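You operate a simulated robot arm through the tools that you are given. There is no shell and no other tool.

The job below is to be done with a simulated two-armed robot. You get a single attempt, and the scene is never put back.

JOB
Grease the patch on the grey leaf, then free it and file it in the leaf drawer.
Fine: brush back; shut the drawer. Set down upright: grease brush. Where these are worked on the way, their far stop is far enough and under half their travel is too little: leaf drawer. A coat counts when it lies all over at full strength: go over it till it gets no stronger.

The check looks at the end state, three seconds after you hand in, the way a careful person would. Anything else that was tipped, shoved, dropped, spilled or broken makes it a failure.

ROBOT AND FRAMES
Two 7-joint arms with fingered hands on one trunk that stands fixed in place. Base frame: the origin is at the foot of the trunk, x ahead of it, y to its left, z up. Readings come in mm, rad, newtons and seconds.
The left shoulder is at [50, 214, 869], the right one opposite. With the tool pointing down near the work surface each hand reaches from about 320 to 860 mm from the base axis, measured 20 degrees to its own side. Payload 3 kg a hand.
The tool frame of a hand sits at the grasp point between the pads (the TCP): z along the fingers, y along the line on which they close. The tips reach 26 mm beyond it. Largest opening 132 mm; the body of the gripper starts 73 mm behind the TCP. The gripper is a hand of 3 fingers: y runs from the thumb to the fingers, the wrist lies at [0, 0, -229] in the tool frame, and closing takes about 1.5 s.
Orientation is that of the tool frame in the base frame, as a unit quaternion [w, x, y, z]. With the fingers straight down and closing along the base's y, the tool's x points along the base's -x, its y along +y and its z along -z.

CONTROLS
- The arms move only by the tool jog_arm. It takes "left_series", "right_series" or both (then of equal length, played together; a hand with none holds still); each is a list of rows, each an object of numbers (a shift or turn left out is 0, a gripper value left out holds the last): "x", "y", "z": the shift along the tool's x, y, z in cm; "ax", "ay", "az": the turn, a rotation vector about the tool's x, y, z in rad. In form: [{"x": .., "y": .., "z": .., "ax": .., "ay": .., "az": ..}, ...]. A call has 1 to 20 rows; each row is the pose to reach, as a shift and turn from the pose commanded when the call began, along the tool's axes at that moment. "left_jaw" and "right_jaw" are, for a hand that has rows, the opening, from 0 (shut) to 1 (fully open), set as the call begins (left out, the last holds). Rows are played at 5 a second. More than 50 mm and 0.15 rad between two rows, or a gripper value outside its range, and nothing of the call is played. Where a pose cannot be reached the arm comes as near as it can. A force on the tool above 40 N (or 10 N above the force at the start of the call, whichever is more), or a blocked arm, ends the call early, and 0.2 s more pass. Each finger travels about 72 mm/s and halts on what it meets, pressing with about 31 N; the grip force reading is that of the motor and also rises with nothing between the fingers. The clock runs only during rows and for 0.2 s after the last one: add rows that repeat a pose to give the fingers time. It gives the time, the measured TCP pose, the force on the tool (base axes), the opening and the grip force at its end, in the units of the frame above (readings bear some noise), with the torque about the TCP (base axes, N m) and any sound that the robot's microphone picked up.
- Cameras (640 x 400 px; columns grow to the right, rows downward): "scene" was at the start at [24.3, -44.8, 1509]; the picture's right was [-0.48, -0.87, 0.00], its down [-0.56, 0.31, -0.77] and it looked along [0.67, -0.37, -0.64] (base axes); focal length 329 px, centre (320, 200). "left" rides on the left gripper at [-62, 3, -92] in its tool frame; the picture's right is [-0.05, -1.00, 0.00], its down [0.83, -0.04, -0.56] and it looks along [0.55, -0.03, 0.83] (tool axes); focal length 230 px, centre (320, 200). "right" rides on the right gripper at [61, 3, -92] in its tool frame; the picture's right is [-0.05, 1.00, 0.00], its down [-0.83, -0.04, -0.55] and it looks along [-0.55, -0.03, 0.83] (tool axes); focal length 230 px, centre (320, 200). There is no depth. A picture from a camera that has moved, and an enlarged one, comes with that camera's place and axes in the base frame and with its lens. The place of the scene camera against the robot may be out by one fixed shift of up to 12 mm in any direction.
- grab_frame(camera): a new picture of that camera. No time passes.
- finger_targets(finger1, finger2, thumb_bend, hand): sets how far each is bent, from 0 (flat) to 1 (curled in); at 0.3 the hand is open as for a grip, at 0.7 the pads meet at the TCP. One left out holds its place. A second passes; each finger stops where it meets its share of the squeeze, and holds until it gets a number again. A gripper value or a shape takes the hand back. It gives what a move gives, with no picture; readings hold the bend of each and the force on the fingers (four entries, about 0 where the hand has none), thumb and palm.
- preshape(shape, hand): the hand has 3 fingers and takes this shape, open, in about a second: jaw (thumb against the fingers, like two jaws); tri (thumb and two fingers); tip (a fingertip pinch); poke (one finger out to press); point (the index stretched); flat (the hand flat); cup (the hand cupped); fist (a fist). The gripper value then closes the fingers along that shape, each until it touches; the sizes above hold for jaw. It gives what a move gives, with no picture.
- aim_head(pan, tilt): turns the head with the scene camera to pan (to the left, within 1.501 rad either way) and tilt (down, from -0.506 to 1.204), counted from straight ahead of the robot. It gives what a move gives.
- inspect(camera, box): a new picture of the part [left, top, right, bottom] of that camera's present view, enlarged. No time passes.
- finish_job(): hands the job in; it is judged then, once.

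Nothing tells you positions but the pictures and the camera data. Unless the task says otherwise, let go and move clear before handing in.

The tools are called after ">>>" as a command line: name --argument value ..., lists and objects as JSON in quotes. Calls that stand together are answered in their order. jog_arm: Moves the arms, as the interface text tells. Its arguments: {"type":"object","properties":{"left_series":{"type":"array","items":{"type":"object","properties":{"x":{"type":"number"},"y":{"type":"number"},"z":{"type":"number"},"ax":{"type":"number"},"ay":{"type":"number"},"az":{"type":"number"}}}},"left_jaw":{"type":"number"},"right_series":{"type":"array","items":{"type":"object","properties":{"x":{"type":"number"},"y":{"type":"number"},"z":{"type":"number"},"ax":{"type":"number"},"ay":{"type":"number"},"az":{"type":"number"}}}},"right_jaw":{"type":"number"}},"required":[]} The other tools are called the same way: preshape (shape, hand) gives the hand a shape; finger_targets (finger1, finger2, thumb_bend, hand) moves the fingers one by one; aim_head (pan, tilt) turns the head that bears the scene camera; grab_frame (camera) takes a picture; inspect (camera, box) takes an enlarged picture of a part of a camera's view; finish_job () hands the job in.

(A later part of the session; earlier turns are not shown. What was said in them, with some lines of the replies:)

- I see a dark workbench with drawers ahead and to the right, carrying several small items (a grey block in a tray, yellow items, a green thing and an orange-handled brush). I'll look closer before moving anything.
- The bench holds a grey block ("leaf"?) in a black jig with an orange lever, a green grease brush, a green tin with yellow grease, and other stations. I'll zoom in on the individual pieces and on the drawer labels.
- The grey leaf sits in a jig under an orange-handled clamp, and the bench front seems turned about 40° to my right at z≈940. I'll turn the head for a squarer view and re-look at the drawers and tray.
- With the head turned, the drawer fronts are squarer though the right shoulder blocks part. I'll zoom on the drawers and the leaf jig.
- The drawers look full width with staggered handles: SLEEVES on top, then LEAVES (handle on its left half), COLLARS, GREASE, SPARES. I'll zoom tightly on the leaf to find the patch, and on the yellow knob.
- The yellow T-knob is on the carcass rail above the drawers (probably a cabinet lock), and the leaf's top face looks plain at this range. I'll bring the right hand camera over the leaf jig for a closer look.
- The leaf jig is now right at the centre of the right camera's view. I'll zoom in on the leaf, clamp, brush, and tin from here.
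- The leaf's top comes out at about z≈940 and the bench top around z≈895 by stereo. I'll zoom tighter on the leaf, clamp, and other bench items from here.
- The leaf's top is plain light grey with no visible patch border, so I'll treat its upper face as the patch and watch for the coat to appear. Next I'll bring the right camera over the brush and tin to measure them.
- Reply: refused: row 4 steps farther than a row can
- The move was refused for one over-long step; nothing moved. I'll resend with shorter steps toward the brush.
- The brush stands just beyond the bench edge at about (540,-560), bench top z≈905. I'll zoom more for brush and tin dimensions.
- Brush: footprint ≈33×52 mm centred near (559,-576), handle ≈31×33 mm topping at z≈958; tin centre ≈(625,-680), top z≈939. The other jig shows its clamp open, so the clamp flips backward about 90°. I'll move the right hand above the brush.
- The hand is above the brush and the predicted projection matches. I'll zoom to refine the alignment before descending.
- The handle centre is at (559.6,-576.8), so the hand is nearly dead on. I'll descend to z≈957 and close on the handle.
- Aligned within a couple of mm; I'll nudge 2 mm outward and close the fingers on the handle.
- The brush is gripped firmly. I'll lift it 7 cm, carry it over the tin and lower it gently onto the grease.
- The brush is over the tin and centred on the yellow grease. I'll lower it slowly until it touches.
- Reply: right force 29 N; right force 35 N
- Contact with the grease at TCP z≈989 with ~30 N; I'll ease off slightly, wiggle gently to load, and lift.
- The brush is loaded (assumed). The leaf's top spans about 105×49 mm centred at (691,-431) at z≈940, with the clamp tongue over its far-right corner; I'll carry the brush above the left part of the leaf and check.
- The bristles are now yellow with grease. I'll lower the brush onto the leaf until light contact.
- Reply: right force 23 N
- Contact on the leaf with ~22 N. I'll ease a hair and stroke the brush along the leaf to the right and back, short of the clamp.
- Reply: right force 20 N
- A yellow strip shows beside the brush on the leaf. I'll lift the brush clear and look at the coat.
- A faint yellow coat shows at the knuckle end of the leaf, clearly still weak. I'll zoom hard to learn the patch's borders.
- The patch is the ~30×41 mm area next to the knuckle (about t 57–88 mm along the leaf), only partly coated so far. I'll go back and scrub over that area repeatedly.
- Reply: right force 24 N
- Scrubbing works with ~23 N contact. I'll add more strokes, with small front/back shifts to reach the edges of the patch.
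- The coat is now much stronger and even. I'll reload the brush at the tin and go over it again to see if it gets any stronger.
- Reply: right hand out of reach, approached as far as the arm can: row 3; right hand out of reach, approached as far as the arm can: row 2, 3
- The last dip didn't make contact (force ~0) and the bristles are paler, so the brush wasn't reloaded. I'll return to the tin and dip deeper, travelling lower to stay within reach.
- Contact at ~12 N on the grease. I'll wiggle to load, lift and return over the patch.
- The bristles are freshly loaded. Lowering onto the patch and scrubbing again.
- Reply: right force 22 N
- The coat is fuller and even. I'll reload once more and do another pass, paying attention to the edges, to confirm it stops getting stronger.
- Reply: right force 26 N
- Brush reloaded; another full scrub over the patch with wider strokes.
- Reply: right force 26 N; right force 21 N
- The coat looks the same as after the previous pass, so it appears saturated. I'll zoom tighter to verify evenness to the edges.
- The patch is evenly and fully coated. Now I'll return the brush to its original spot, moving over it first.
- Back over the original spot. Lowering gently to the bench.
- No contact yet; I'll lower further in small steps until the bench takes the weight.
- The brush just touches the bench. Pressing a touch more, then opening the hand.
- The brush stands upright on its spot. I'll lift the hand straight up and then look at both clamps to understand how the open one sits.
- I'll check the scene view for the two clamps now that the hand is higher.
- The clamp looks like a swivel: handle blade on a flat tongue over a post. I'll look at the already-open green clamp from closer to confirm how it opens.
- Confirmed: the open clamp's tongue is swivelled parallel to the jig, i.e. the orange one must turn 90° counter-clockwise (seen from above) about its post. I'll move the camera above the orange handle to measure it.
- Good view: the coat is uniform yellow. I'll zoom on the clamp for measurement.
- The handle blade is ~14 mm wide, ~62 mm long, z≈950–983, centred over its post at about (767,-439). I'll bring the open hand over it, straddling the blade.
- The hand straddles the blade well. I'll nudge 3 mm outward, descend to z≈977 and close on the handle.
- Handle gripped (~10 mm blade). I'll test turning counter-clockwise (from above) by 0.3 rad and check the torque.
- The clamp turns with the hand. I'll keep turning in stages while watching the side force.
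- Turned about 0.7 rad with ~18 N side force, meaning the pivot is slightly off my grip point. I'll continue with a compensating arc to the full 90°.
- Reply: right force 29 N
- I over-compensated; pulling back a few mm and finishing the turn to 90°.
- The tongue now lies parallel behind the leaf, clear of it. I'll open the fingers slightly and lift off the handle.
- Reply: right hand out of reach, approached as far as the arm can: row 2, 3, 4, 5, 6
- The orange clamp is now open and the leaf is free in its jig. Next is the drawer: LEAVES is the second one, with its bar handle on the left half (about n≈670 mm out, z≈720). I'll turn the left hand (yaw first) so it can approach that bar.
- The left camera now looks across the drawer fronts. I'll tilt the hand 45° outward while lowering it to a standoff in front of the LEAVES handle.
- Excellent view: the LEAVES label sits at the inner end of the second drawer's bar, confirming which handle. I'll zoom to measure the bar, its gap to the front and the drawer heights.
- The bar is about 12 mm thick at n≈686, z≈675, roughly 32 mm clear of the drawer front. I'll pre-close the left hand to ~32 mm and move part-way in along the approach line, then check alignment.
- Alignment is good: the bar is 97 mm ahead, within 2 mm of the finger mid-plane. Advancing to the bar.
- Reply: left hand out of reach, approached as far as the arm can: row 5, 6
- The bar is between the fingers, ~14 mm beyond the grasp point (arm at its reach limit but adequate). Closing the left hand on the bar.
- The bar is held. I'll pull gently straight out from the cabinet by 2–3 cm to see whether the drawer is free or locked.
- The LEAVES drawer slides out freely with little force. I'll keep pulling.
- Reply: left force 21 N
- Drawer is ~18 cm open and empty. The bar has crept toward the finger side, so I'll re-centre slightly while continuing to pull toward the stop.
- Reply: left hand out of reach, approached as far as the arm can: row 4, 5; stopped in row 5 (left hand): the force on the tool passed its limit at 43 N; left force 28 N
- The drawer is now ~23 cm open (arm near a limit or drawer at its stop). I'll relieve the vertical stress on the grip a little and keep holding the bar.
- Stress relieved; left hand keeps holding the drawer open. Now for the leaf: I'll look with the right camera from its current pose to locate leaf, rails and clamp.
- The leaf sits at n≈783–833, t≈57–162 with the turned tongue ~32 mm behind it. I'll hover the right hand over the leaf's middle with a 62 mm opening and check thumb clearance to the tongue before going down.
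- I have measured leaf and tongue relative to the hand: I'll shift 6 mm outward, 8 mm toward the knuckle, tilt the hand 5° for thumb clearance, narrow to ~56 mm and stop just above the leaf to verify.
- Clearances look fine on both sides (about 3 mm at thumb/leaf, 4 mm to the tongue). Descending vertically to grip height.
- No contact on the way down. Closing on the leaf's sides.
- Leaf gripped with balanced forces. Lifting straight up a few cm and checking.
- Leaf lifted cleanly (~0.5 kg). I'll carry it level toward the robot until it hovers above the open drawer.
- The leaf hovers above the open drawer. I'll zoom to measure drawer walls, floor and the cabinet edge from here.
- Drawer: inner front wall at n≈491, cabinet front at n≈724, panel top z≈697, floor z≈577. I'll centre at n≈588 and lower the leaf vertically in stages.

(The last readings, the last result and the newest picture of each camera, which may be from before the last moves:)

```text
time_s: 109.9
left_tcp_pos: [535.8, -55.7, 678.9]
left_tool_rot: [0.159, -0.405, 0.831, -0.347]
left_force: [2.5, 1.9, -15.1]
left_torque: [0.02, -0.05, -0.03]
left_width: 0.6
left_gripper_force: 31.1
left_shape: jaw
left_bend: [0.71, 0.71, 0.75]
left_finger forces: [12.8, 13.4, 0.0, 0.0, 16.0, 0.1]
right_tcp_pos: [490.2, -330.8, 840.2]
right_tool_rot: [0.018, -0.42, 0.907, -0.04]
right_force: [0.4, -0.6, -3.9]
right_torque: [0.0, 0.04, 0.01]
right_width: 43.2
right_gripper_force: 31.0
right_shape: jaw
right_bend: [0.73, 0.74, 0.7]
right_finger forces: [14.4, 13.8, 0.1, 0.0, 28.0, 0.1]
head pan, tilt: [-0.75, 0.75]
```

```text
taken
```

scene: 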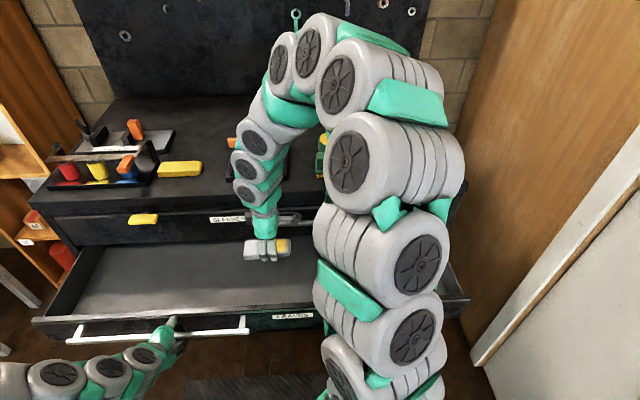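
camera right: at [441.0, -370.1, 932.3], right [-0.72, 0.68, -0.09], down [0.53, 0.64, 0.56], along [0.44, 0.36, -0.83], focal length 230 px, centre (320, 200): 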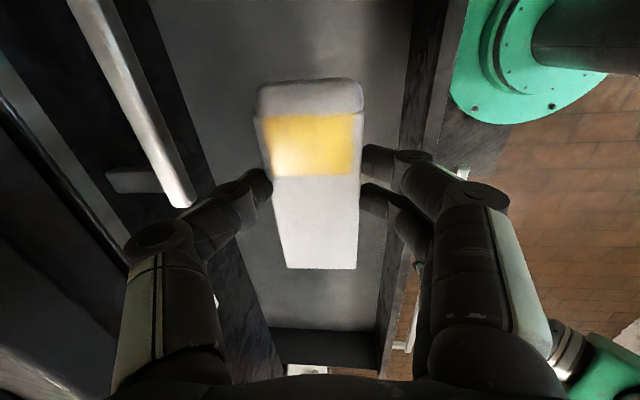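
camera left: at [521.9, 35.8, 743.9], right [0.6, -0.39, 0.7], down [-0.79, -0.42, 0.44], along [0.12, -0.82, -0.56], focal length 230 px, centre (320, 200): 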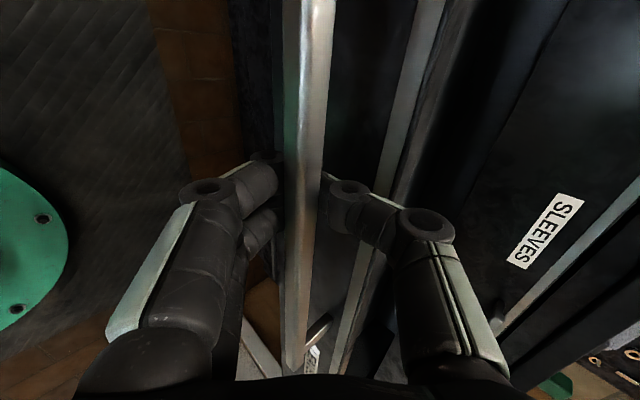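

Path is clear; continuing down to just above the drawer floor.

>>> jog_arm --right_series '[{"y": 0.35, "z": 4}, {"y": 0.7, "z": 8}, {"y": 1.05, "z": 12}, {"y": 1.4, "z": 16}, {"y": 1.65, "z": 19}, {"y": 1.65, "z": 19}]'

>>> grab_frame --camera "right"

>>> grab_frame --camera "scene"

```text
time_s: 111.3
left_tcp_pos: [535.3, -55.7, 677.5]
left_tool_rot: [0.159, -0.405, 0.831, -0.347]
left_force: [2.9, 1.8, -15.3]
left_torque: [-0.01, -0.07, -0.05]
left_width: 0.6
left_gripper_force: 31.3
left_shape: jaw
left_bend: [0.71, 0.71, 0.75]
left_finger forces: [13.2, 13.6, 0.0, 0.0, 16.1, 0.1]
right_tcp_pos: [492.6, -330.7, 651.4]
right_tool_rot: [0.019, -0.419, 0.907, -0.04]
right_force: [-1.0, 0.0, -3.9]
right_torque: [0.03, 0.03, -0.01]
right_width: 43.2
right_gripper_force: 31.2
right_shape: jaw
right_bend: [0.73, 0.74, 0.7]
right_finger forces: [14.3, 13.9, 0.1, 0.0, 27.9, 0.0]
head pan, tilt: [-0.75, 0.75]
```

```text
taken
camera right: at [444.1, -370.3, 743.5], right [-0.72, 0.68, -0.09], down [0.53, 0.64, 0.56], along [0.44, 0.36, -0.83], focal length 230 px, centre (320, 200)
```

right: 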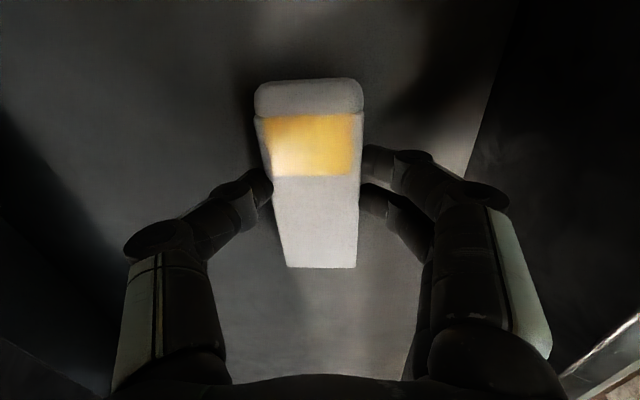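

```text
taken
```

scene: 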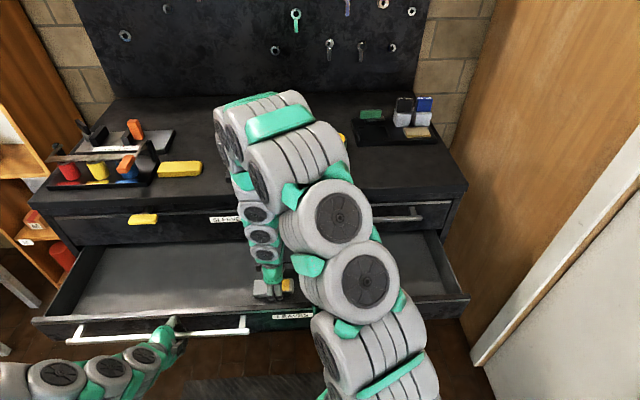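

Inside the drawer, about 4 cm above the floor. Lowering more slowly.

>>> jog_arm --right_series '[{"y": 0.09, "z": 1.0}, {"y": 0.18, "z": 2.0}, {"y": 0.25, "z": 2.8}, {"y": 0.28, "z": 3.2}, {"y": 0.28, "z": 3.2}]'

>>> jog_arm --right_series '[{"y": 0.03, "z": 0.3}, {"y": 0.05, "z": 0.6}, {"y": 0.07, "z": 0.8}, {"y": 0.07, "z": 0.8}]'

```text
time_s: 112.0
left_tcp_pos: [536.0, -55.4, 679.3]
left_tool_rot: [0.159, -0.404, 0.831, -0.347]
left_force: [5.6, -3.1, -12.1]
left_torque: [0.02, -0.05, 0.0]
left_width: 0.5
left_gripper_force: 31.4
left_shape: jaw
left_bend: [0.71, 0.71, 0.75]
left_finger forces: [13.7, 14.2, 0.1, 0.0, 19.4, 0.0]
right_tcp_pos: [493.4, -333.4, 629.6]
right_tool_rot: [0.02, -0.418, 0.907, -0.043]
right_force: [-6.9, 2.5, 36.1]
right_torque: [0.17, 0.19, -0.02]
right_width: 46.9
right_gripper_force: 31.2
right_shape: jaw
right_bend: [0.75, 0.76, 0.72]
right_finger forces: [20.0, 20.4, 0.0, 0.1, 32.3, 0.0]
head pan, tilt: [-0.75, 0.75]
stopped in row 3 (right hand): the force on the tool passed its limit at 54 N (the readings are from after the stop); the commanded pose is now the measured one
```

```text
time_s: 112.3
left_tcp_pos: [534.0, -55.2, 678.8]
left_tool_rot: [0.158, -0.404, 0.831, -0.347]
left_force: [5.7, -5.5, -10.3]
left_torque: [-0.04, -0.03, -0.06]
left_width: 0.4
left_gripper_force: 30.9
left_shape: jaw
left_bend: [0.71, 0.71, 0.75]
left_finger forces: [13.1, 13.7, 0.0, 0.0, 20.1, 0.0]
right_tcp_pos: [493.6, -332.5, 629.0]
right_tool_rot: [0.02, -0.419, 0.907, -0.043]
right_force: [-9.9, 3.6, 36.1]
right_torque: [0.21, 0.24, 0.01]
right_width: 47.1
right_gripper_force: 31.2
right_shape: jaw
right_bend: [0.75, 0.76, 0.72]
right_finger forces: [20.2, 20.8, 0.0, 0.0, 32.1, 0.0]
head pan, tilt: [-0.75, 0.75]
stopped in row 1 (right hand): the force on the tool passed its limit at 52 N (the readings are from after the stop); the commanded pose is now the measured one
```

The leaf met the drawer floor sooner than estimated (floor ≈598). I'll ease up a few mm and look.

>>> jog_arm --right_series '[{"y": -0.02, "z": -0.2}, {"y": -0.035, "z": -0.4}, {"y": -0.035, "z": -0.4}]'

>>> grab_frame --camera "right"

>>> inspect --camera "right" --box '[220, 60, 420, 290]'

>>> inspect --camera "scene" --box '[180, 220, 340, 340]'

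```text
time_s: 113.2
left_tcp_pos: [535.7, -55.4, 677.9]
left_tool_rot: [0.158, -0.406, 0.83, -0.347]
left_force: [0.7, -2.2, -10.7]
left_torque: [-0.01, -0.01, -0.03]
left_width: 0.4
left_gripper_force: 30.7
left_shape: jaw
left_bend: [0.71, 0.71, 0.75]
left_finger forces: [13.5, 14.1, 0.0, 0.0, 18.1, 0.0]
right_tcp_pos: [493.1, -331.9, 632.1]
right_tool_rot: [0.019, -0.419, 0.907, -0.043]
right_force: [-0.7, -0.1, -1.0]
right_torque: [0.13, 0.05, 0.05]
right_width: 45.6
right_gripper_force: 31.1
right_shape: jaw
right_bend: [0.74, 0.74, 0.71]
right_finger forces: [15.0, 15.4, 0.1, 0.1, 29.1, 0.0]
head pan, tilt: [-0.75, 0.75]
```

```text
taken
camera right: at [444.5, -371.1, 724.4], right [-0.72, 0.68, -0.09], down [0.53, 0.64, 0.56], along [0.44, 0.35, -0.83], focal length 230 px, centre (320, 200)
```

right: 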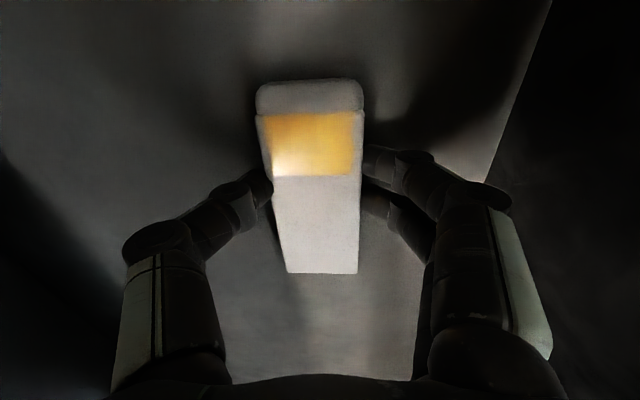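

```text
1.74 times, centred on (320, 175) of right
camera zoom: at [444.5, -371.1, 724.4], right [-0.72, 0.68, -0.09], down [0.53, 0.64, 0.56], along [0.44, 0.35, -0.83], focal length 400 px, centre (320, 244)
```

zoom: 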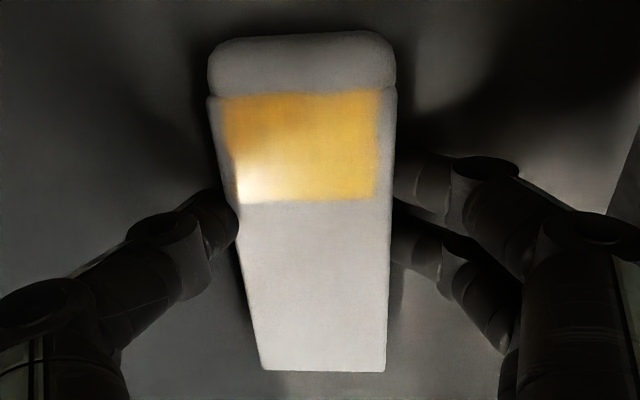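

```text
3.33 times, centred on (260, 280) of scene
camera zoom: at [10.6, -60.2, 1504.4], right [-0.68, -0.73, 0.0], down [-0.5, 0.47, -0.73], along [0.53, -0.5, -0.68], focal length 1096 px, centre (520, -67)
```

zoom: 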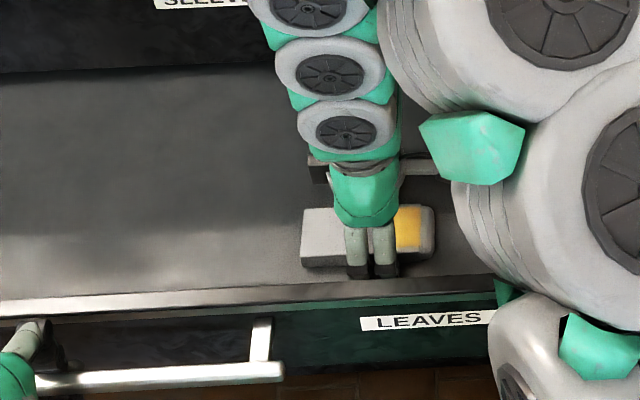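

The leaf rests on the drawer floor (force ≈ -1 N, its weight carried). Opening the fingers to release it.

>>> jog_arm --right_series '[{"z": 0}, {"z": 0}, {"z": 0}, {"z": 0}]' --right_jaw 0.5

>>> inspect --camera "right" --box '[180, 60, 460, 290]'

```text
time_s: 114.2
left_tcp_pos: [536.0, -55.3, 678.8]
left_tool_rot: [0.159, -0.405, 0.831, -0.346]
left_force: [-2.2, -0.9, -12.8]
left_torque: [0.0, -0.01, 0.0]
left_width: 0.5
left_gripper_force: 31.1
left_shape: jaw
left_bend: [0.71, 0.71, 0.75]
left_finger forces: [13.4, 14.1, 0.1, 0.1, 0.0, 0.0]
right_tcp_pos: [494.0, -332.8, 633.3]
right_tool_rot: [0.02, -0.419, 0.907, -0.042]
right_force: [0.3, -0.3, -0.2]
right_torque: [0.01, -0.04, 0.0]
right_width: 65.2
right_gripper_force: 0.2
right_shape: jaw
right_bend: [0.73, 0.73, 0.7]
right_finger forces: [0.0, 0.0, 0.0, 0.1, 0.0, 0.0]
head pan, tilt: [-0.75, 0.75]
```

```text
1.74 times, centred on (320, 175) of right
camera zoom: at [444.5, -371.1, 724.5], right [-0.72, 0.68, -0.09], down [0.53, 0.64, 0.56], along [0.44, 0.35, -0.83], focal length 400 px, centre (320, 244)
```

zoom: 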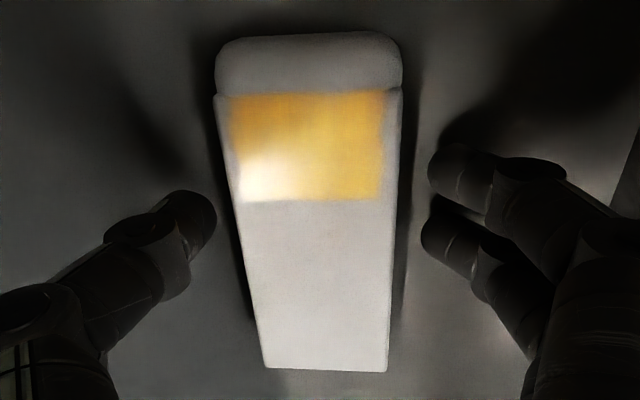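

Leaf released flat in the drawer. Raising the right hand straight up out of the drawer.

>>> jog_arm --right_series '[{"y": -0.18, "z": -2}, {"y": -0.35, "z": -4}, {"y": -0.7, "z": -8}, {"y": -1.05, "z": -12}, {"y": -1.4, "z": -16}, {"y": -1.75, "z": -20}, {"y": -2.1, "z": -24}, {"y": -2.45, "z": -28}, {"y": -2.8, "z": -32}, {"y": -3.15, "z": -36}, {"y": -3.4, "z": -39}, {"y": -3.4, "z": -39}]'

>>> grab_frame --camera "right"

>>> grab_frame --camera "scene"

>>> grab_frame --camera "left"

```text
time_s: 116.8
left_tcp_pos: [536.1, -54.8, 678.1]
left_tool_rot: [0.158, -0.405, 0.831, -0.347]
left_force: [-0.3, -2.5, -14.4]
left_torque: [0.03, -0.01, -0.01]
left_width: 0.6
left_gripper_force: 31.0
left_shape: jaw
left_bend: [0.71, 0.71, 0.75]
left_finger forces: [13.9, 14.5, 0.0, 0.0, 0.0, 0.1]
right_tcp_pos: [493.0, -328.7, 1024.3]
right_tool_rot: [0.02, -0.419, 0.907, -0.043]
right_force: [-0.8, 0.5, -1.1]
right_torque: [-0.01, 0.0, 0.01]
right_width: 65.7
right_gripper_force: 0.0
right_shape: jaw
right_bend: [0.73, 0.73, 0.7]
right_finger forces: [0.0, 0.0, 0.0, 0.1, 0.1, 0.0]
head pan, tilt: [-0.75, 0.75]
```

```text
taken
camera right: at [444.1, -367.0, 1115.9], right [-0.72, 0.68, -0.09], down [0.53, 0.64, 0.56], along [0.44, 0.35, -0.82], focal length 230 px, centre (320, 200)
```

right: 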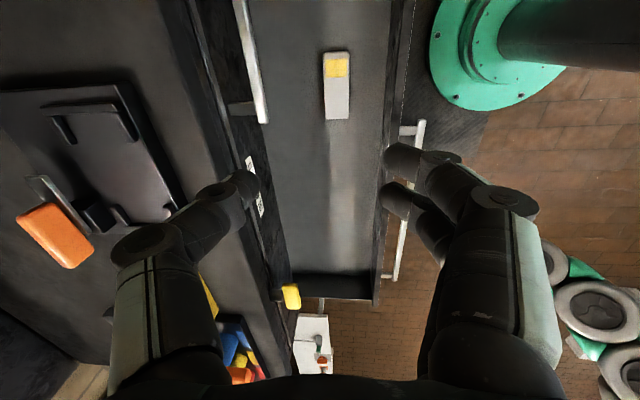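

```text
taken
```

scene: 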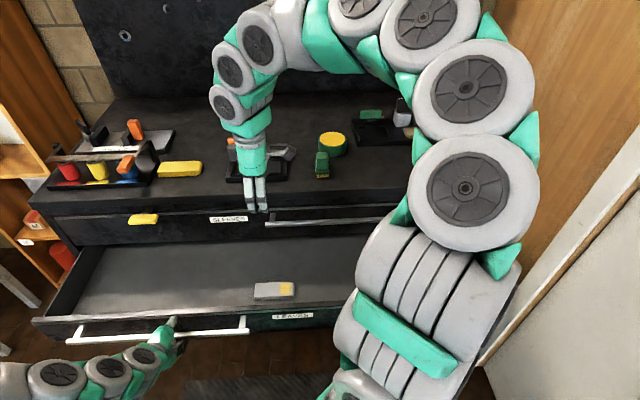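

```text
taken
camera left: at [522.0, 35.5, 740.3], right [0.59, -0.39, 0.7], down [-0.79, -0.42, 0.44], along [0.12, -0.82, -0.56], focal length 230 px, centre (320, 200)
```

left: 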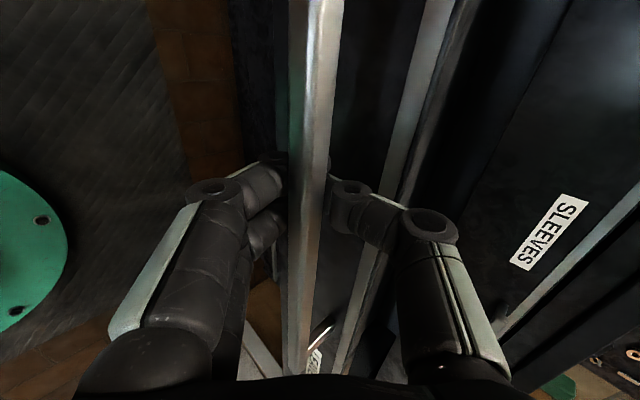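

The leaf lies flat in the LEAVES drawer, patch up. Now I'll push the drawer shut slowly with the left hand still on the bar.

>>> jog_arm --left_series '[{"x": 0.02, "y": -0.5, "z": 0.5}, {"x": 0.05, "y": -1.4, "z": 1.4}, {"x": 0.1, "y": -2.8, "z": 2.8}, {"x": 0.15, "y": -4.2, "z": 4.2}, {"x": 0.2, "y": -5.6, "z": 5.6}, {"x": 0.25, "y": -7.0, "z": 7.0}, {"x": 0.3, "y": -8.4, "z": 8.4}, {"x": 0.35, "y": -9.8, "z": 9.8}, {"x": 0.35, "y": -9.8, "z": 9.8}]'

>>> grab_frame --camera "left"

>>> grab_frame --camera "scene"

```text
time_s: 118.8
left_tcp_pos: [641.5, -145.0, 678.3]
left_tool_rot: [0.159, -0.405, 0.831, -0.346]
left_force: [3.9, 9.8, -11.5]
left_torque: [0.06, -0.08, -0.06]
left_width: 0.1
left_gripper_force: 31.0
left_shape: jaw
left_bend: [0.71, 0.71, 0.75]
left_finger forces: [3.8, 4.5, 0.0, 0.0, 0.0, 0.0]
right_tcp_pos: [493.9, -328.5, 1024.0]
right_tool_rot: [0.02, -0.419, 0.907, -0.043]
right_force: [0.3, 0.0, 0.1]
right_torque: [0.0, 0.02, -0.02]
right_width: 65.6
right_gripper_force: 0.0
right_shape: jaw
right_bend: [0.73, 0.73, 0.7]
right_finger forces: [0.0, 0.0, 0.1, 0.0, 0.0, 0.0]
head pan, tilt: [-0.75, 0.75]
```

```text
taken
camera left: at [627.9, -53.1, 740.1], right [0.6, -0.39, 0.7], down [-0.79, -0.42, 0.44], along [0.13, -0.82, -0.56], focal length 230 px, centre (320, 200)
```

left: 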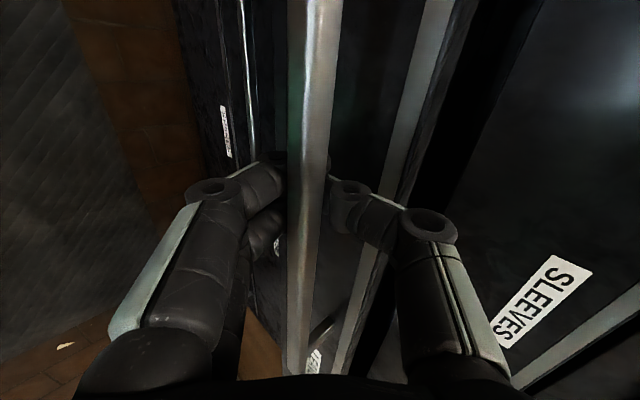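

```text
taken
```

scene: 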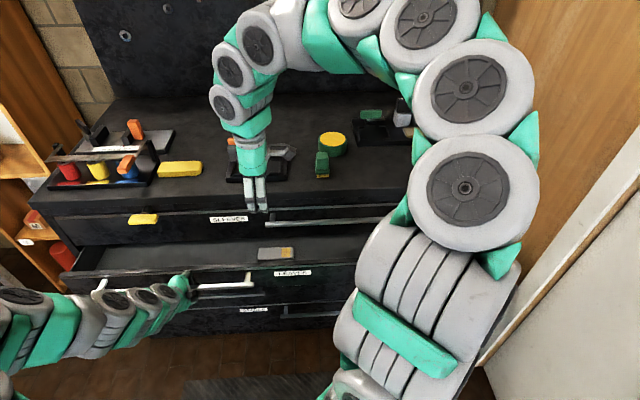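

Drawer is more than half shut, leaf riding along. Continuing.

>>> jog_arm --left_series '[{"x": 0.03, "y": -1.2, "z": 1.2}, {"x": 0.06, "y": -2.4, "z": 2.4}, {"x": 0.1, "y": -3.6, "z": 3.6}, {"x": 0.13, "y": -4.8, "z": 4.8}, {"x": 0.15, "y": -5.8, "z": 5.8}, {"x": 0.15, "y": -5.8, "z": 5.8}]'

>>> grab_frame --camera "left"

>>> inspect --camera "scene" --box '[30, 190, 350, 340]'

```text
time_s: 120.2
left_tcp_pos: [704.9, -197.9, 676.6]
left_tool_rot: [0.158, -0.406, 0.831, -0.347]
left_force: [2.5, 4.4, -12.7]
left_torque: [-0.02, -0.13, -0.04]
left_width: 0.6
left_gripper_force: 31.2
left_shape: jaw
left_bend: [0.71, 0.71, 0.75]
left_finger forces: [3.7, 4.8, 0.0, 0.0, 0.0, 0.1]
right_tcp_pos: [493.2, -328.7, 1024.1]
right_tool_rot: [0.02, -0.419, 0.907, -0.043]
right_force: [0.7, 0.0, 0.3]
right_torque: [0.0, 0.0, 0.02]
right_width: 65.8
right_gripper_force: 0.1
right_shape: jaw
right_bend: [0.73, 0.73, 0.7]
right_finger forces: [0.0, 0.0, 0.1, 0.1, 0.0, 0.0]
head pan, tilt: [-0.75, 0.75]
```

```text
taken
camera left: at [691.3, -106.0, 739.6], right [0.6, -0.39, 0.7], down [-0.79, -0.42, 0.44], along [0.12, -0.82, -0.56], focal length 230 px, centre (320, 200)
```

left: 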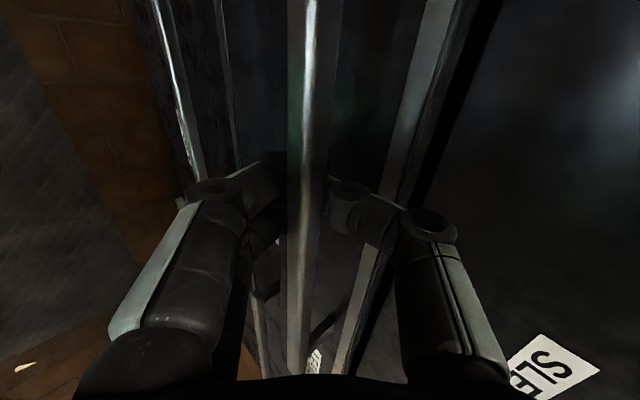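

```text
2.00 times, centred on (190, 265) of scene
camera zoom: at [10.7, -60.1, 1504.4], right [-0.68, -0.73, 0.0], down [-0.5, 0.47, -0.73], along [0.53, -0.5, -0.68], focal length 658 px, centre (580, 70)
```

zoom: 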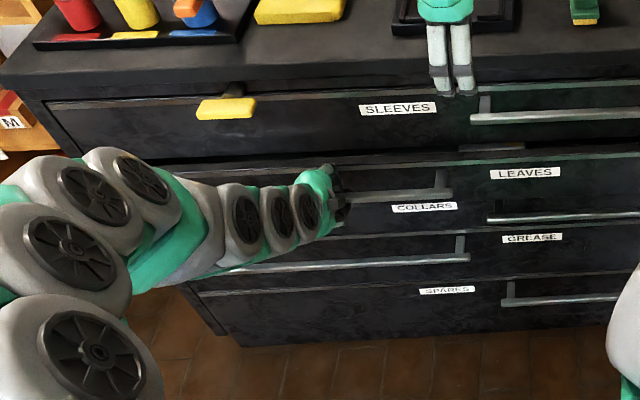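

Nearly shut. Pushing the last centimetre or so.

>>> jog_arm --left_series '[{"y": -0.4, "z": 0.4}, {"y": -0.8, "z": 0.8}, {"y": -1.2, "z": 1.2}, {"y": -1.2, "z": 1.2}]'

>>> grab_frame --camera "left"

>>> inspect --camera "scene" --box '[100, 200, 340, 300]'

```text
time_s: 121.2
left_tcp_pos: [709.9, -200.2, 678.4]
left_tool_rot: [0.159, -0.406, 0.831, -0.346]
left_force: [-0.6, 2.5, -13.0]
left_torque: [-0.07, -0.1, -0.04]
left_width: 0.5
left_gripper_force: 31.8
left_shape: jaw
left_bend: [0.71, 0.71, 0.75]
left_finger forces: [4.5, 5.6, 0.0, 0.1, 0.0, 0.0]
left hand out of reach, approached as far as the arm can: row 2, 3, 4
right_tcp_pos: [493.7, -328.8, 1022.9]
right_tool_rot: [0.02, -0.419, 0.907, -0.043]
right_force: [0.7, 0.2, 0.3]
right_torque: [-0.06, -0.01, 0.02]
right_width: 65.4
right_gripper_force: 0.1
right_shape: jaw
right_bend: [0.73, 0.73, 0.7]
right_finger forces: [0.0, 0.0, 0.0, 0.0, 0.0, 0.0]
head pan, tilt: [-0.75, 0.75]
```

```text
taken
camera left: at [695.9, -109.4, 739.8], right [0.6, -0.39, 0.7], down [-0.79, -0.42, 0.44], along [0.12, -0.82, -0.56], focal length 230 px, centre (320, 200)
```

left: 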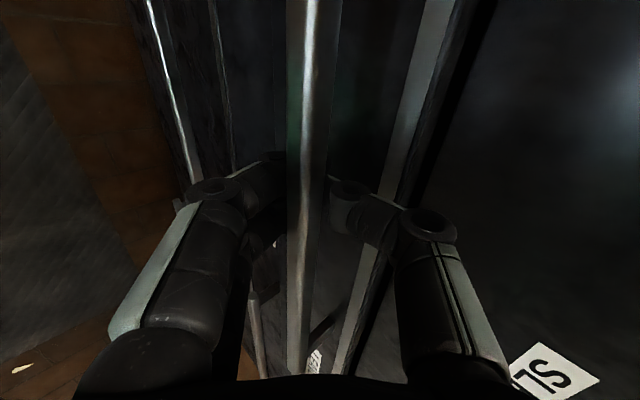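

```text
2.67 times, centred on (220, 250) of scene
camera zoom: at [10.7, -60.2, 1504.4], right [-0.68, -0.73, 0.0], down [-0.5, 0.47, -0.73], along [0.53, -0.5, -0.68], focal length 877 px, centre (587, 67)
```

zoom: 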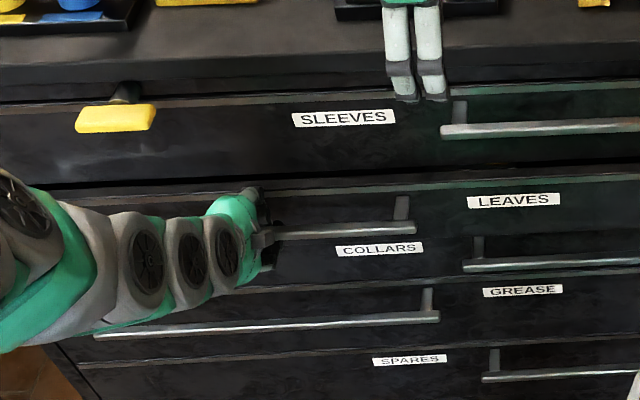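

The left arm hits its reach limit with the drawer a few millimetres short. I'll let go of the bar, back off, close the fist and use the fingertips (which reach farther) to push it home.

>>> jog_arm --left_series '[{"z": 0}, {"z": 0}, {"z": 0}, {"z": 0}]' --left_jaw 0.3

>>> jog_arm --left_series '[{"z": -1}, {"z": -3}, {"z": -6}, {"z": -9}, {"z": -9}]'

>>> grab_frame --camera "left"

>>> inspect --camera "scene" --box '[40, 190, 340, 340]'

```text
time_s: 122.2
left_tcp_pos: [710.2, -200.6, 678.1]
left_tool_rot: [0.158, -0.405, 0.831, -0.347]
left_force: [-0.9, 0.9, 0.9]
left_torque: [-0.01, -0.02, -0.01]
left_width: 38.8
left_gripper_force: 0.1
left_shape: jaw
left_bend: [0.74, 0.74, 0.7]
left_finger forces: [0.1, 0.0, 0.0, 0.0, 1.4, 0.0]
right_tcp_pos: [493.6, -327.5, 1023.6]
right_tool_rot: [0.019, -0.419, 0.907, -0.042]
right_force: [0.1, 1.0, -0.4]
right_torque: [0.01, 0.02, 0.0]
right_width: 65.5
right_gripper_force: 0.1
right_shape: jaw
right_bend: [0.73, 0.73, 0.7]
right_finger forces: [0.1, 0.1, 0.0, 0.0, 0.1, 0.1]
head pan, tilt: [-0.75, 0.75]
```

```text
time_s: 123.3
left_tcp_pos: [660.6, -157.7, 742.1]
left_tool_rot: [0.159, -0.405, 0.831, -0.346]
left_force: [0.3, -0.5, 0.6]
left_torque: [-0.05, 0.0, 0.03]
left_width: 39.4
left_gripper_force: 0.0
left_shape: jaw
left_bend: [0.74, 0.74, 0.7]
left_finger forces: [0.0, 0.1, 0.0, 0.1, 0.0, 0.0]
right_tcp_pos: [492.8, -328.4, 1022.5]
right_tool_rot: [0.02, -0.42, 0.906, -0.042]
right_force: [-0.3, -0.5, 1.1]
right_torque: [-0.01, -0.01, 0.01]
right_width: 65.6
right_gripper_force: 0.0
right_shape: jaw
right_bend: [0.73, 0.73, 0.7]
right_finger forces: [0.0, 0.1, 0.1, 0.0, 0.0, 0.1]
head pan, tilt: [-0.75, 0.75]
```

```text
taken
camera left: at [647.3, -67.4, 803.7], right [0.6, -0.39, 0.7], down [-0.79, -0.42, 0.44], along [0.12, -0.82, -0.56], focal length 230 px, centre (320, 200)
```

left: 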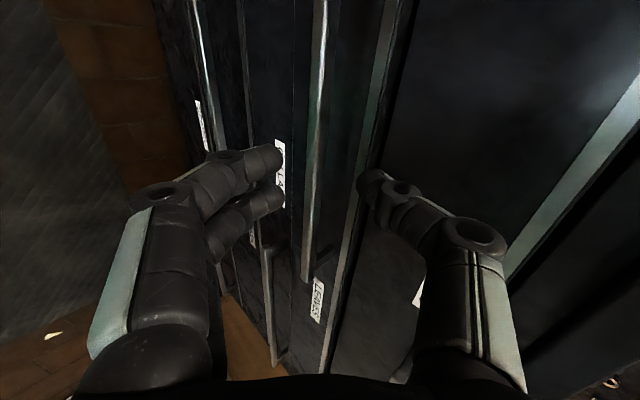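

```text
2.13 times, centred on (190, 265) of scene
camera zoom: at [10.5, -60.1, 1504.4], right [-0.68, -0.73, 0.0], down [-0.5, 0.47, -0.73], along [0.53, -0.5, -0.68], focal length 701 px, centre (597, 61)
```

zoom: 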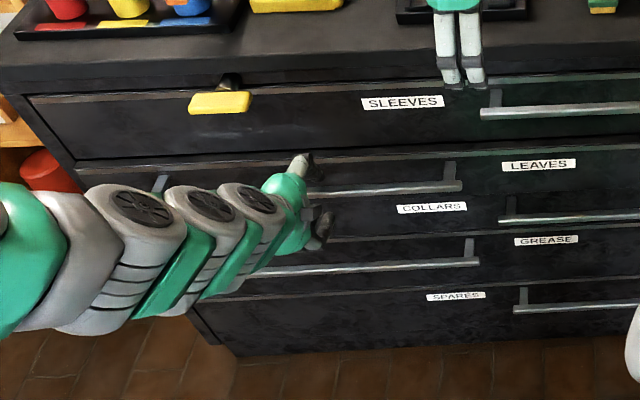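

>>> inspect --camera "left" --box '[260, 0, 460, 125]'

>>> inspect --camera "left" --box '[250, 210, 410, 390]'

>>> inspect --camera "scene" --box '[240, 220, 340, 300]'

```text
3.20 times, centred on (360, 62) of left
camera zoom: at [647.3, -67.4, 803.7], right [0.6, -0.39, 0.7], down [-0.79, -0.42, 0.44], along [0.12, -0.82, -0.56], focal length 736 px, centre (192, 640)
```

zoom: 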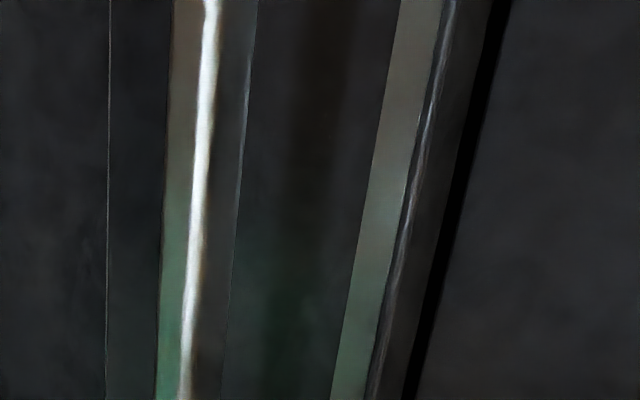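

```text
2.22 times, centred on (330, 300) of left
camera zoom: at [647.3, -67.4, 803.7], right [0.6, -0.39, 0.7], down [-0.79, -0.42, 0.44], along [0.12, -0.82, -0.56], focal length 511 px, centre (298, -22)
```

zoom: 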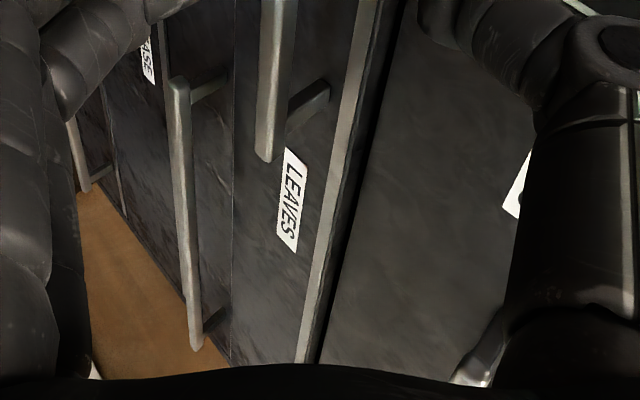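

```text
5.00 times, centred on (290, 260) of scene
camera zoom: at [10.5, -60.1, 1504.4], right [-0.68, -0.73, 0.0], down [-0.5, 0.47, -0.73], along [0.53, -0.5, -0.68], focal length 1644 px, centre (470, -100)
```

zoom: 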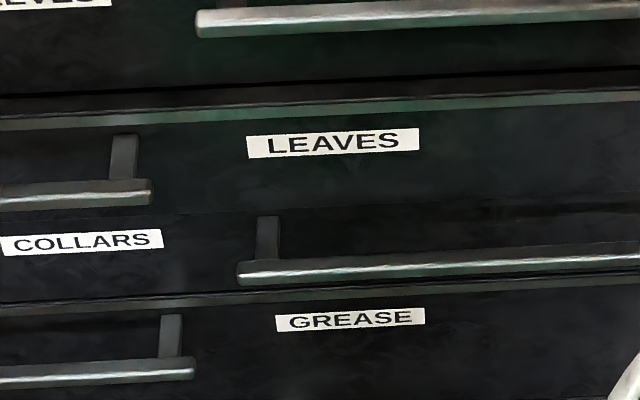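

The drawer is still ~12 mm open. I'll close the left fist and push the bar home with the fingertips.

>>> jog_arm --left_series '[{"z": 0}, {"z": 0}, {"z": 0}, {"z": 0}, {"z": 0}]' --left_jaw 0

>>> jog_arm --left_series '[{"y": 0.1, "z": 2}, {"y": 0.1, "z": 4}, {"y": 0.1, "z": 5.2}, {"y": 0.1, "z": 5.8}, {"y": 0.1, "z": 5.8}]'

>>> grab_frame --camera "left"

```text
time_s: 124.5
left_tcp_pos: [660.2, -158.7, 741.3]
left_tool_rot: [0.158, -0.405, 0.831, -0.347]
left_force: [-0.6, -0.1, 0.7]
left_torque: [-0.02, 0.05, 0.02]
left_width: 0.1
left_gripper_force: 30.7
left_shape: jaw
left_bend: [0.67, 0.67, 0.74]
left_finger forces: [0.1, 0.0, 0.1, 0.1, 0.0, 0.0]
right_tcp_pos: [492.6, -328.3, 1024.2]
right_tool_rot: [0.019, -0.419, 0.907, -0.043]
right_force: [0.9, 0.5, -0.3]
right_torque: [0.01, -0.03, -0.04]
right_width: 65.4
right_gripper_force: 0.0
right_shape: jaw
right_bend: [0.73, 0.73, 0.7]
right_finger forces: [0.1, 0.1, 0.1, 0.1, 0.1, 0.1]
head pan, tilt: [-0.75, 0.75]
```

```text
time_s: 125.8
left_tcp_pos: [692.5, -185.7, 699.6]
left_tool_rot: [0.159, -0.405, 0.831, -0.347]
left_force: [-0.4, -0.3, 1.0]
left_torque: [0.01, 0.02, 0.03]
left_width: 0.1
left_gripper_force: 30.7
left_shape: jaw
left_bend: [0.67, 0.67, 0.74]
left_finger forces: [0.1, 0.1, 0.0, 0.1, 0.0, 0.0]
right_tcp_pos: [492.5, -328.4, 1024.1]
right_tool_rot: [0.02, -0.419, 0.907, -0.043]
right_force: [-0.3, -0.1, 0.4]
right_torque: [-0.02, 0.0, -0.01]
right_width: 65.3
right_gripper_force: 0.1
right_shape: jaw
right_bend: [0.73, 0.73, 0.7]
right_finger forces: [0.0, 0.0, 0.0, 0.0, 0.0, 0.0]
head pan, tilt: [-0.75, 0.75]
```

```text
taken
camera left: at [678.4, -94.0, 762.3], right [0.59, -0.39, 0.7], down [-0.79, -0.42, 0.44], along [0.12, -0.82, -0.56], focal length 230 px, centre (320, 200)
```

left: 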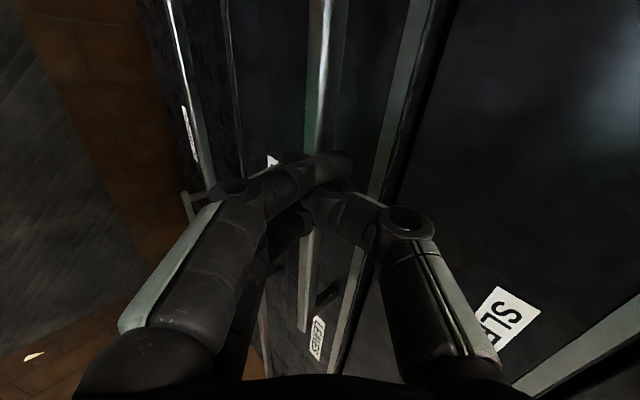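

The closed fingertips are right at the bar. Pushing straight inward.

>>> jog_arm --left_series '[{"y": -0.35, "z": 0.35}, {"y": -0.7, "z": 0.7}, {"y": -1.05, "z": 1.05}, {"y": -1.4, "z": 1.4}, {"y": -1.4, "z": 1.4}]'

>>> grab_frame --camera "left"

>>> inspect --camera "scene" --box '[240, 220, 340, 300]'

```text
time_s: 127.0
left_tcp_pos: [707.5, -196.5, 699.8]
left_tool_rot: [0.159, -0.405, 0.831, -0.346]
left_force: [-6.2, 5.4, 4.4]
left_torque: [0.04, 0.06, -0.02]
left_width: 0.0
left_gripper_force: 30.7
left_shape: jaw
left_bend: [0.67, 0.67, 0.75]
left_finger forces: [0.0, 0.0, 0.0, 0.0, 0.0, 0.0]
right_tcp_pos: [493.5, -327.5, 1024.7]
right_tool_rot: [0.02, -0.418, 0.907, -0.043]
right_force: [0.0, -0.6, -0.2]
right_torque: [0.02, -0.03, -0.03]
right_width: 65.4
right_gripper_force: 0.1
right_shape: jaw
right_bend: [0.73, 0.73, 0.7]
right_finger forces: [0.1, 0.0, 0.0, 0.1, 0.1, 0.0]
head pan, tilt: [-0.75, 0.75]
```

```text
taken
camera left: at [694.2, -106.1, 762.1], right [0.6, -0.39, 0.7], down [-0.79, -0.42, 0.44], along [0.13, -0.82, -0.56], focal length 230 px, centre (320, 200)
```

left: 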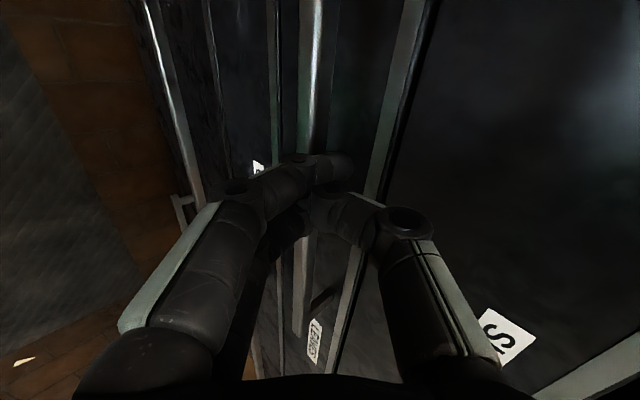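

```text
5.00 times, centred on (290, 260) of scene
camera zoom: at [10.4, -60.0, 1504.4], right [-0.68, -0.73, 0.0], down [-0.5, 0.47, -0.73], along [0.54, -0.5, -0.68], focal length 1644 px, centre (470, -100)
```

zoom: 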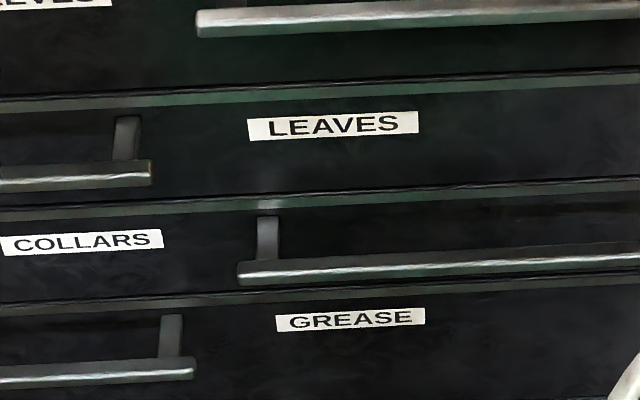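

The drawer now looks flush. I'll push a few more mm to confirm it is against its stop.

>>> jog_arm --left_series '[{"y": -0.2, "z": 0.2}, {"y": -0.4, "z": 0.4}, {"y": -0.4, "z": 0.4}]'

>>> inspect --camera "scene" --box '[240, 220, 340, 300]'

>>> inspect --camera "scene" --box '[40, 190, 340, 340]'

```text
time_s: 127.8
left_tcp_pos: [711.8, -201.0, 701.8]
left_tool_rot: [0.158, -0.405, 0.831, -0.347]
left_force: [-22.2, 19.8, 19.6]
left_torque: [0.33, 0.36, -0.03]
left_width: 0.0
left_gripper_force: 30.6
left_shape: jaw
left_bend: [0.68, 0.68, 0.77]
left_finger forces: [0.0, 0.1, 0.0, 0.0, 70.4, 0.0]
right_tcp_pos: [494.2, -329.0, 1023.9]
right_tool_rot: [0.021, -0.419, 0.907, -0.043]
right_force: [0.2, 0.4, -0.3]
right_torque: [-0.04, 0.02, 0.02]
right_width: 65.6
right_gripper_force: 0.0
right_shape: jaw
right_bend: [0.73, 0.73, 0.7]
right_finger forces: [0.0, 0.0, 0.1, 0.1, 0.0, 0.0]
head pan, tilt: [-0.75, 0.75]
```

```text
5.00 times, centred on (290, 260) of scene
camera zoom: at [10.0, -59.8, 1504.4], right [-0.68, -0.73, 0.0], down [-0.5, 0.46, -0.73], along [0.54, -0.5, -0.68], focal length 1644 px, centre (470, -100)
```

zoom: 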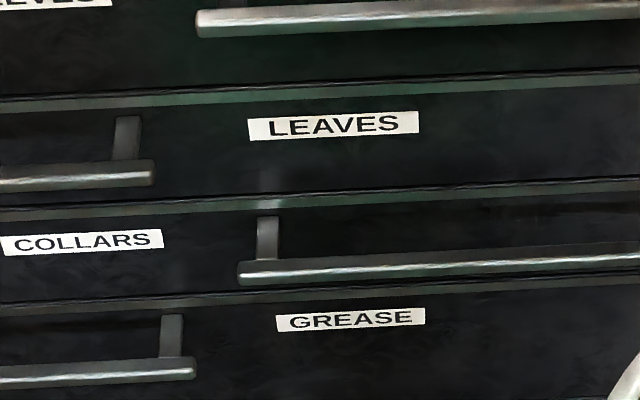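

```text
2.13 times, centred on (190, 265) of scene
camera zoom: at [10.0, -59.8, 1504.4], right [-0.68, -0.73, 0.0], down [-0.5, 0.46, -0.73], along [0.54, -0.5, -0.68], focal length 701 px, centre (597, 61)
```

zoom: 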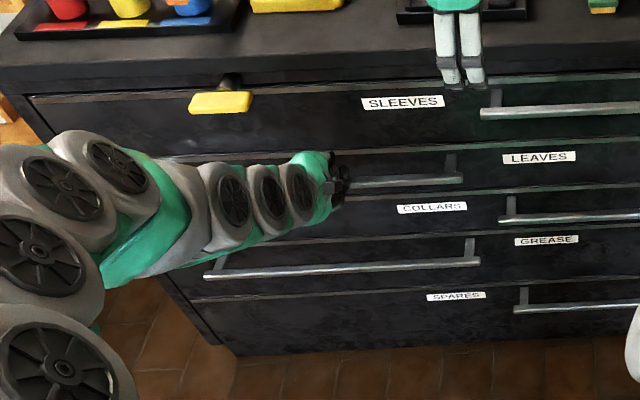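

The drawer is shut against its stop. Backing the left hand away from the bar and clear.

>>> jog_arm --left_series '[{"y": 0.2, "z": -0.6}, {"y": 0.3, "z": -2}, {"y": 0.5, "z": -5}, {"y": 0.5, "z": -9}, {"y": 0.5, "z": -13}, {"y": 0.5, "z": -17}, {"y": 0.5, "z": -20}]'

>>> grab_frame --camera "scene"

>>> inspect --camera "scene" --box '[240, 220, 340, 300]'

>>> grab_frame --camera "left"

```text
time_s: 129.3
left_tcp_pos: [599.8, -110.3, 841.8]
left_tool_rot: [0.159, -0.404, 0.832, -0.346]
left_force: [0.3, -0.1, 0.0]
left_torque: [0.01, 0.01, 0.02]
left_width: 0.2
left_gripper_force: 31.8
left_shape: jaw
left_bend: [0.68, 0.68, 0.75]
left_finger forces: [0.0, 0.1, 0.1, 0.0, 0.0, 0.1]
right_tcp_pos: [493.0, -328.5, 1024.5]
right_tool_rot: [0.02, -0.419, 0.907, -0.043]
right_force: [-0.1, -0.3, 0.0]
right_torque: [0.02, 0.03, 0.01]
right_width: 65.2
right_gripper_force: 0.0
right_shape: jaw
right_bend: [0.73, 0.73, 0.7]
right_finger forces: [0.0, 0.0, 0.1, 0.1, 0.0, 0.0]
head pan, tilt: [-0.75, 0.75]
```

```text
taken
```

scene: 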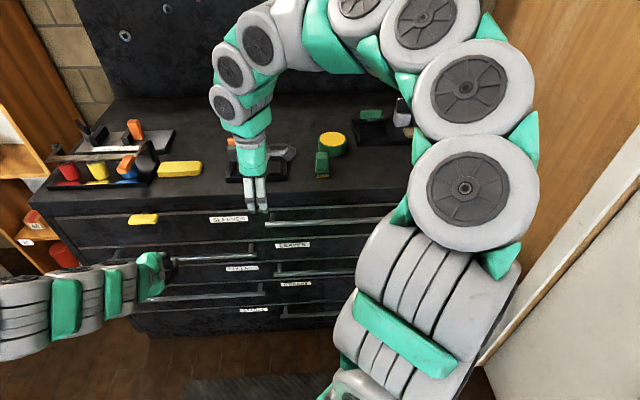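

```text
5.00 times, centred on (290, 260) of scene
camera zoom: at [10.4, -60.1, 1504.4], right [-0.68, -0.73, 0.0], down [-0.5, 0.47, -0.73], along [0.53, -0.5, -0.68], focal length 1644 px, centre (470, -100)
```

zoom: 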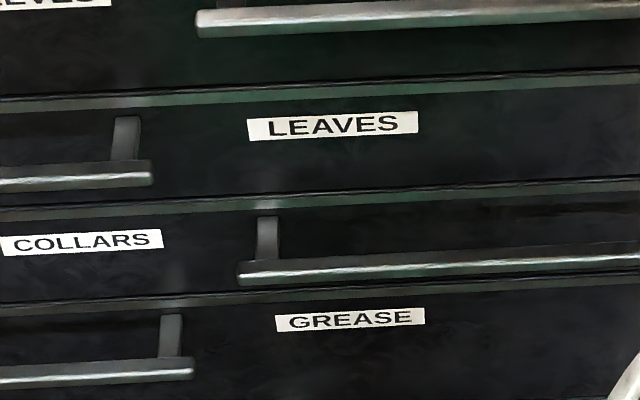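

```text
taken
camera left: at [586.6, -19.5, 903.2], right [0.59, -0.39, 0.7], down [-0.79, -0.42, 0.44], along [0.12, -0.82, -0.56], focal length 230 px, centre (320, 200)
```

left: 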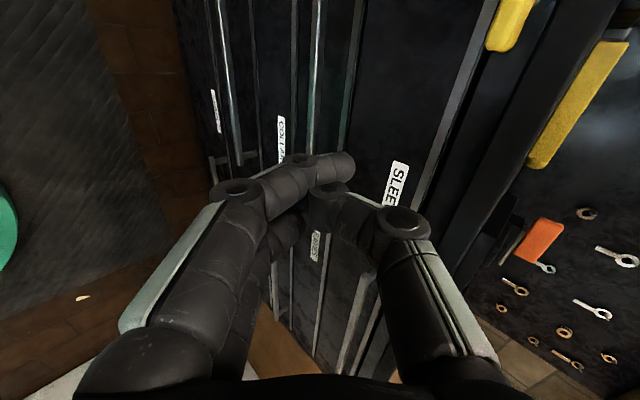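

The drawer stays shut and both hands are empty. I'll do a last check on the brush, tin, jig and other items.

>>> inspect --camera "scene" --box '[300, 100, 420, 190]'

>>> inspect --camera "scene" --box '[20, 100, 300, 240]'

>>> grab_frame --camera "right"

```text
4.44 times, centred on (360, 145) of scene
camera zoom: at [10.4, -60.1, 1504.4], right [-0.68, -0.73, 0.0], down [-0.5, 0.47, -0.73], along [0.53, -0.5, -0.68], focal length 1461 px, centre (142, 444)
```

zoom: 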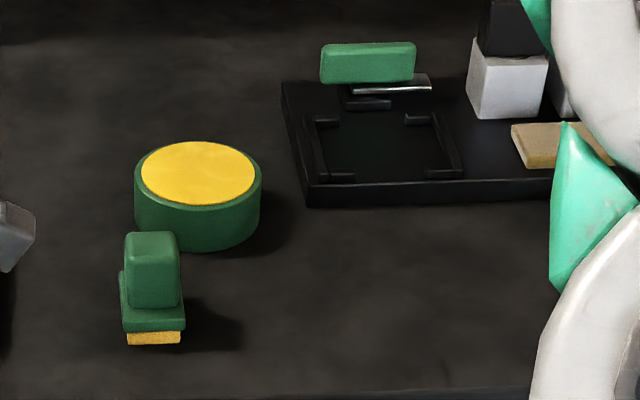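

```text
2.29 times, centred on (160, 170) of scene
camera zoom: at [10.4, -60.1, 1504.4], right [-0.68, -0.73, 0.0], down [-0.5, 0.47, -0.73], along [0.53, -0.5, -0.68], focal length 752 px, centre (686, 269)
```

zoom: 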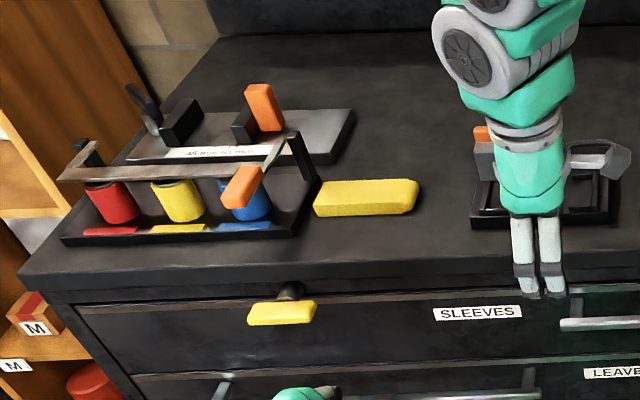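

```text
taken
camera right: at [443.9, -367.0, 1115.6], right [-0.72, 0.68, -0.09], down [0.53, 0.64, 0.56], along [0.44, 0.35, -0.83], focal length 230 px, centre (320, 200)
```

right: 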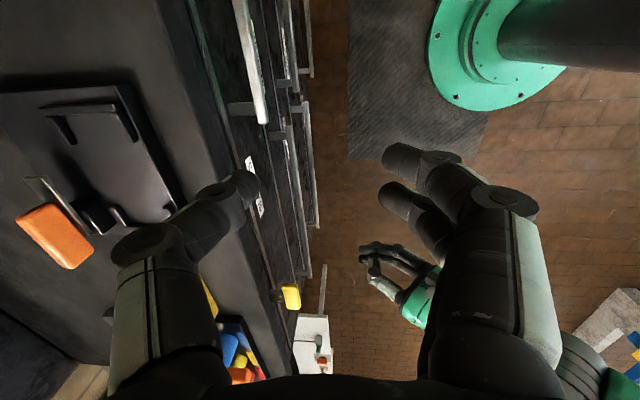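

I greased the patch with an even coat that stopped getting stronger, and opened the clamp. The leaf lies flat in the LEAVES drawer, which is pushed shut against its stop. The brush stands upright within a few mm of where it started. Tin, jigs and other pieces look undisturbed, and both hands are empty and clear, so I'm handing in.

>>> finish_job

```text
The job is handed in.
```

The job is handed in. The scene looked right in the last pictures, but I haven't been told the result.

- **Grease:** the patch has an even coat over its whole area. It looked no stronger after the last reload and pass, so I took it as full strength.
- **Leaf:** I turned the orange clamp 90° to free the leaf and laid it flat in the LEAVES drawer, patch up. It met the drawer floor sooner than I expected and was briefly pressed at about 54 N. I saw no damage and the coat looked intact.
- **Drawer:** I pulled it out about 230 mm. My arm reached its limit there, so I don't know if that was its far stop. It is now shut flush and held firm against its stop when I pushed.
- **Brush:** it stands upright within about 3 mm of where it started, with grease still on the bristles.
- **Everything else:** the tin, the jigs and the other pieces look unmoved. I left the orange clamp open and did not touch the yellow knob.

Both hands are empty and clear of the bench.
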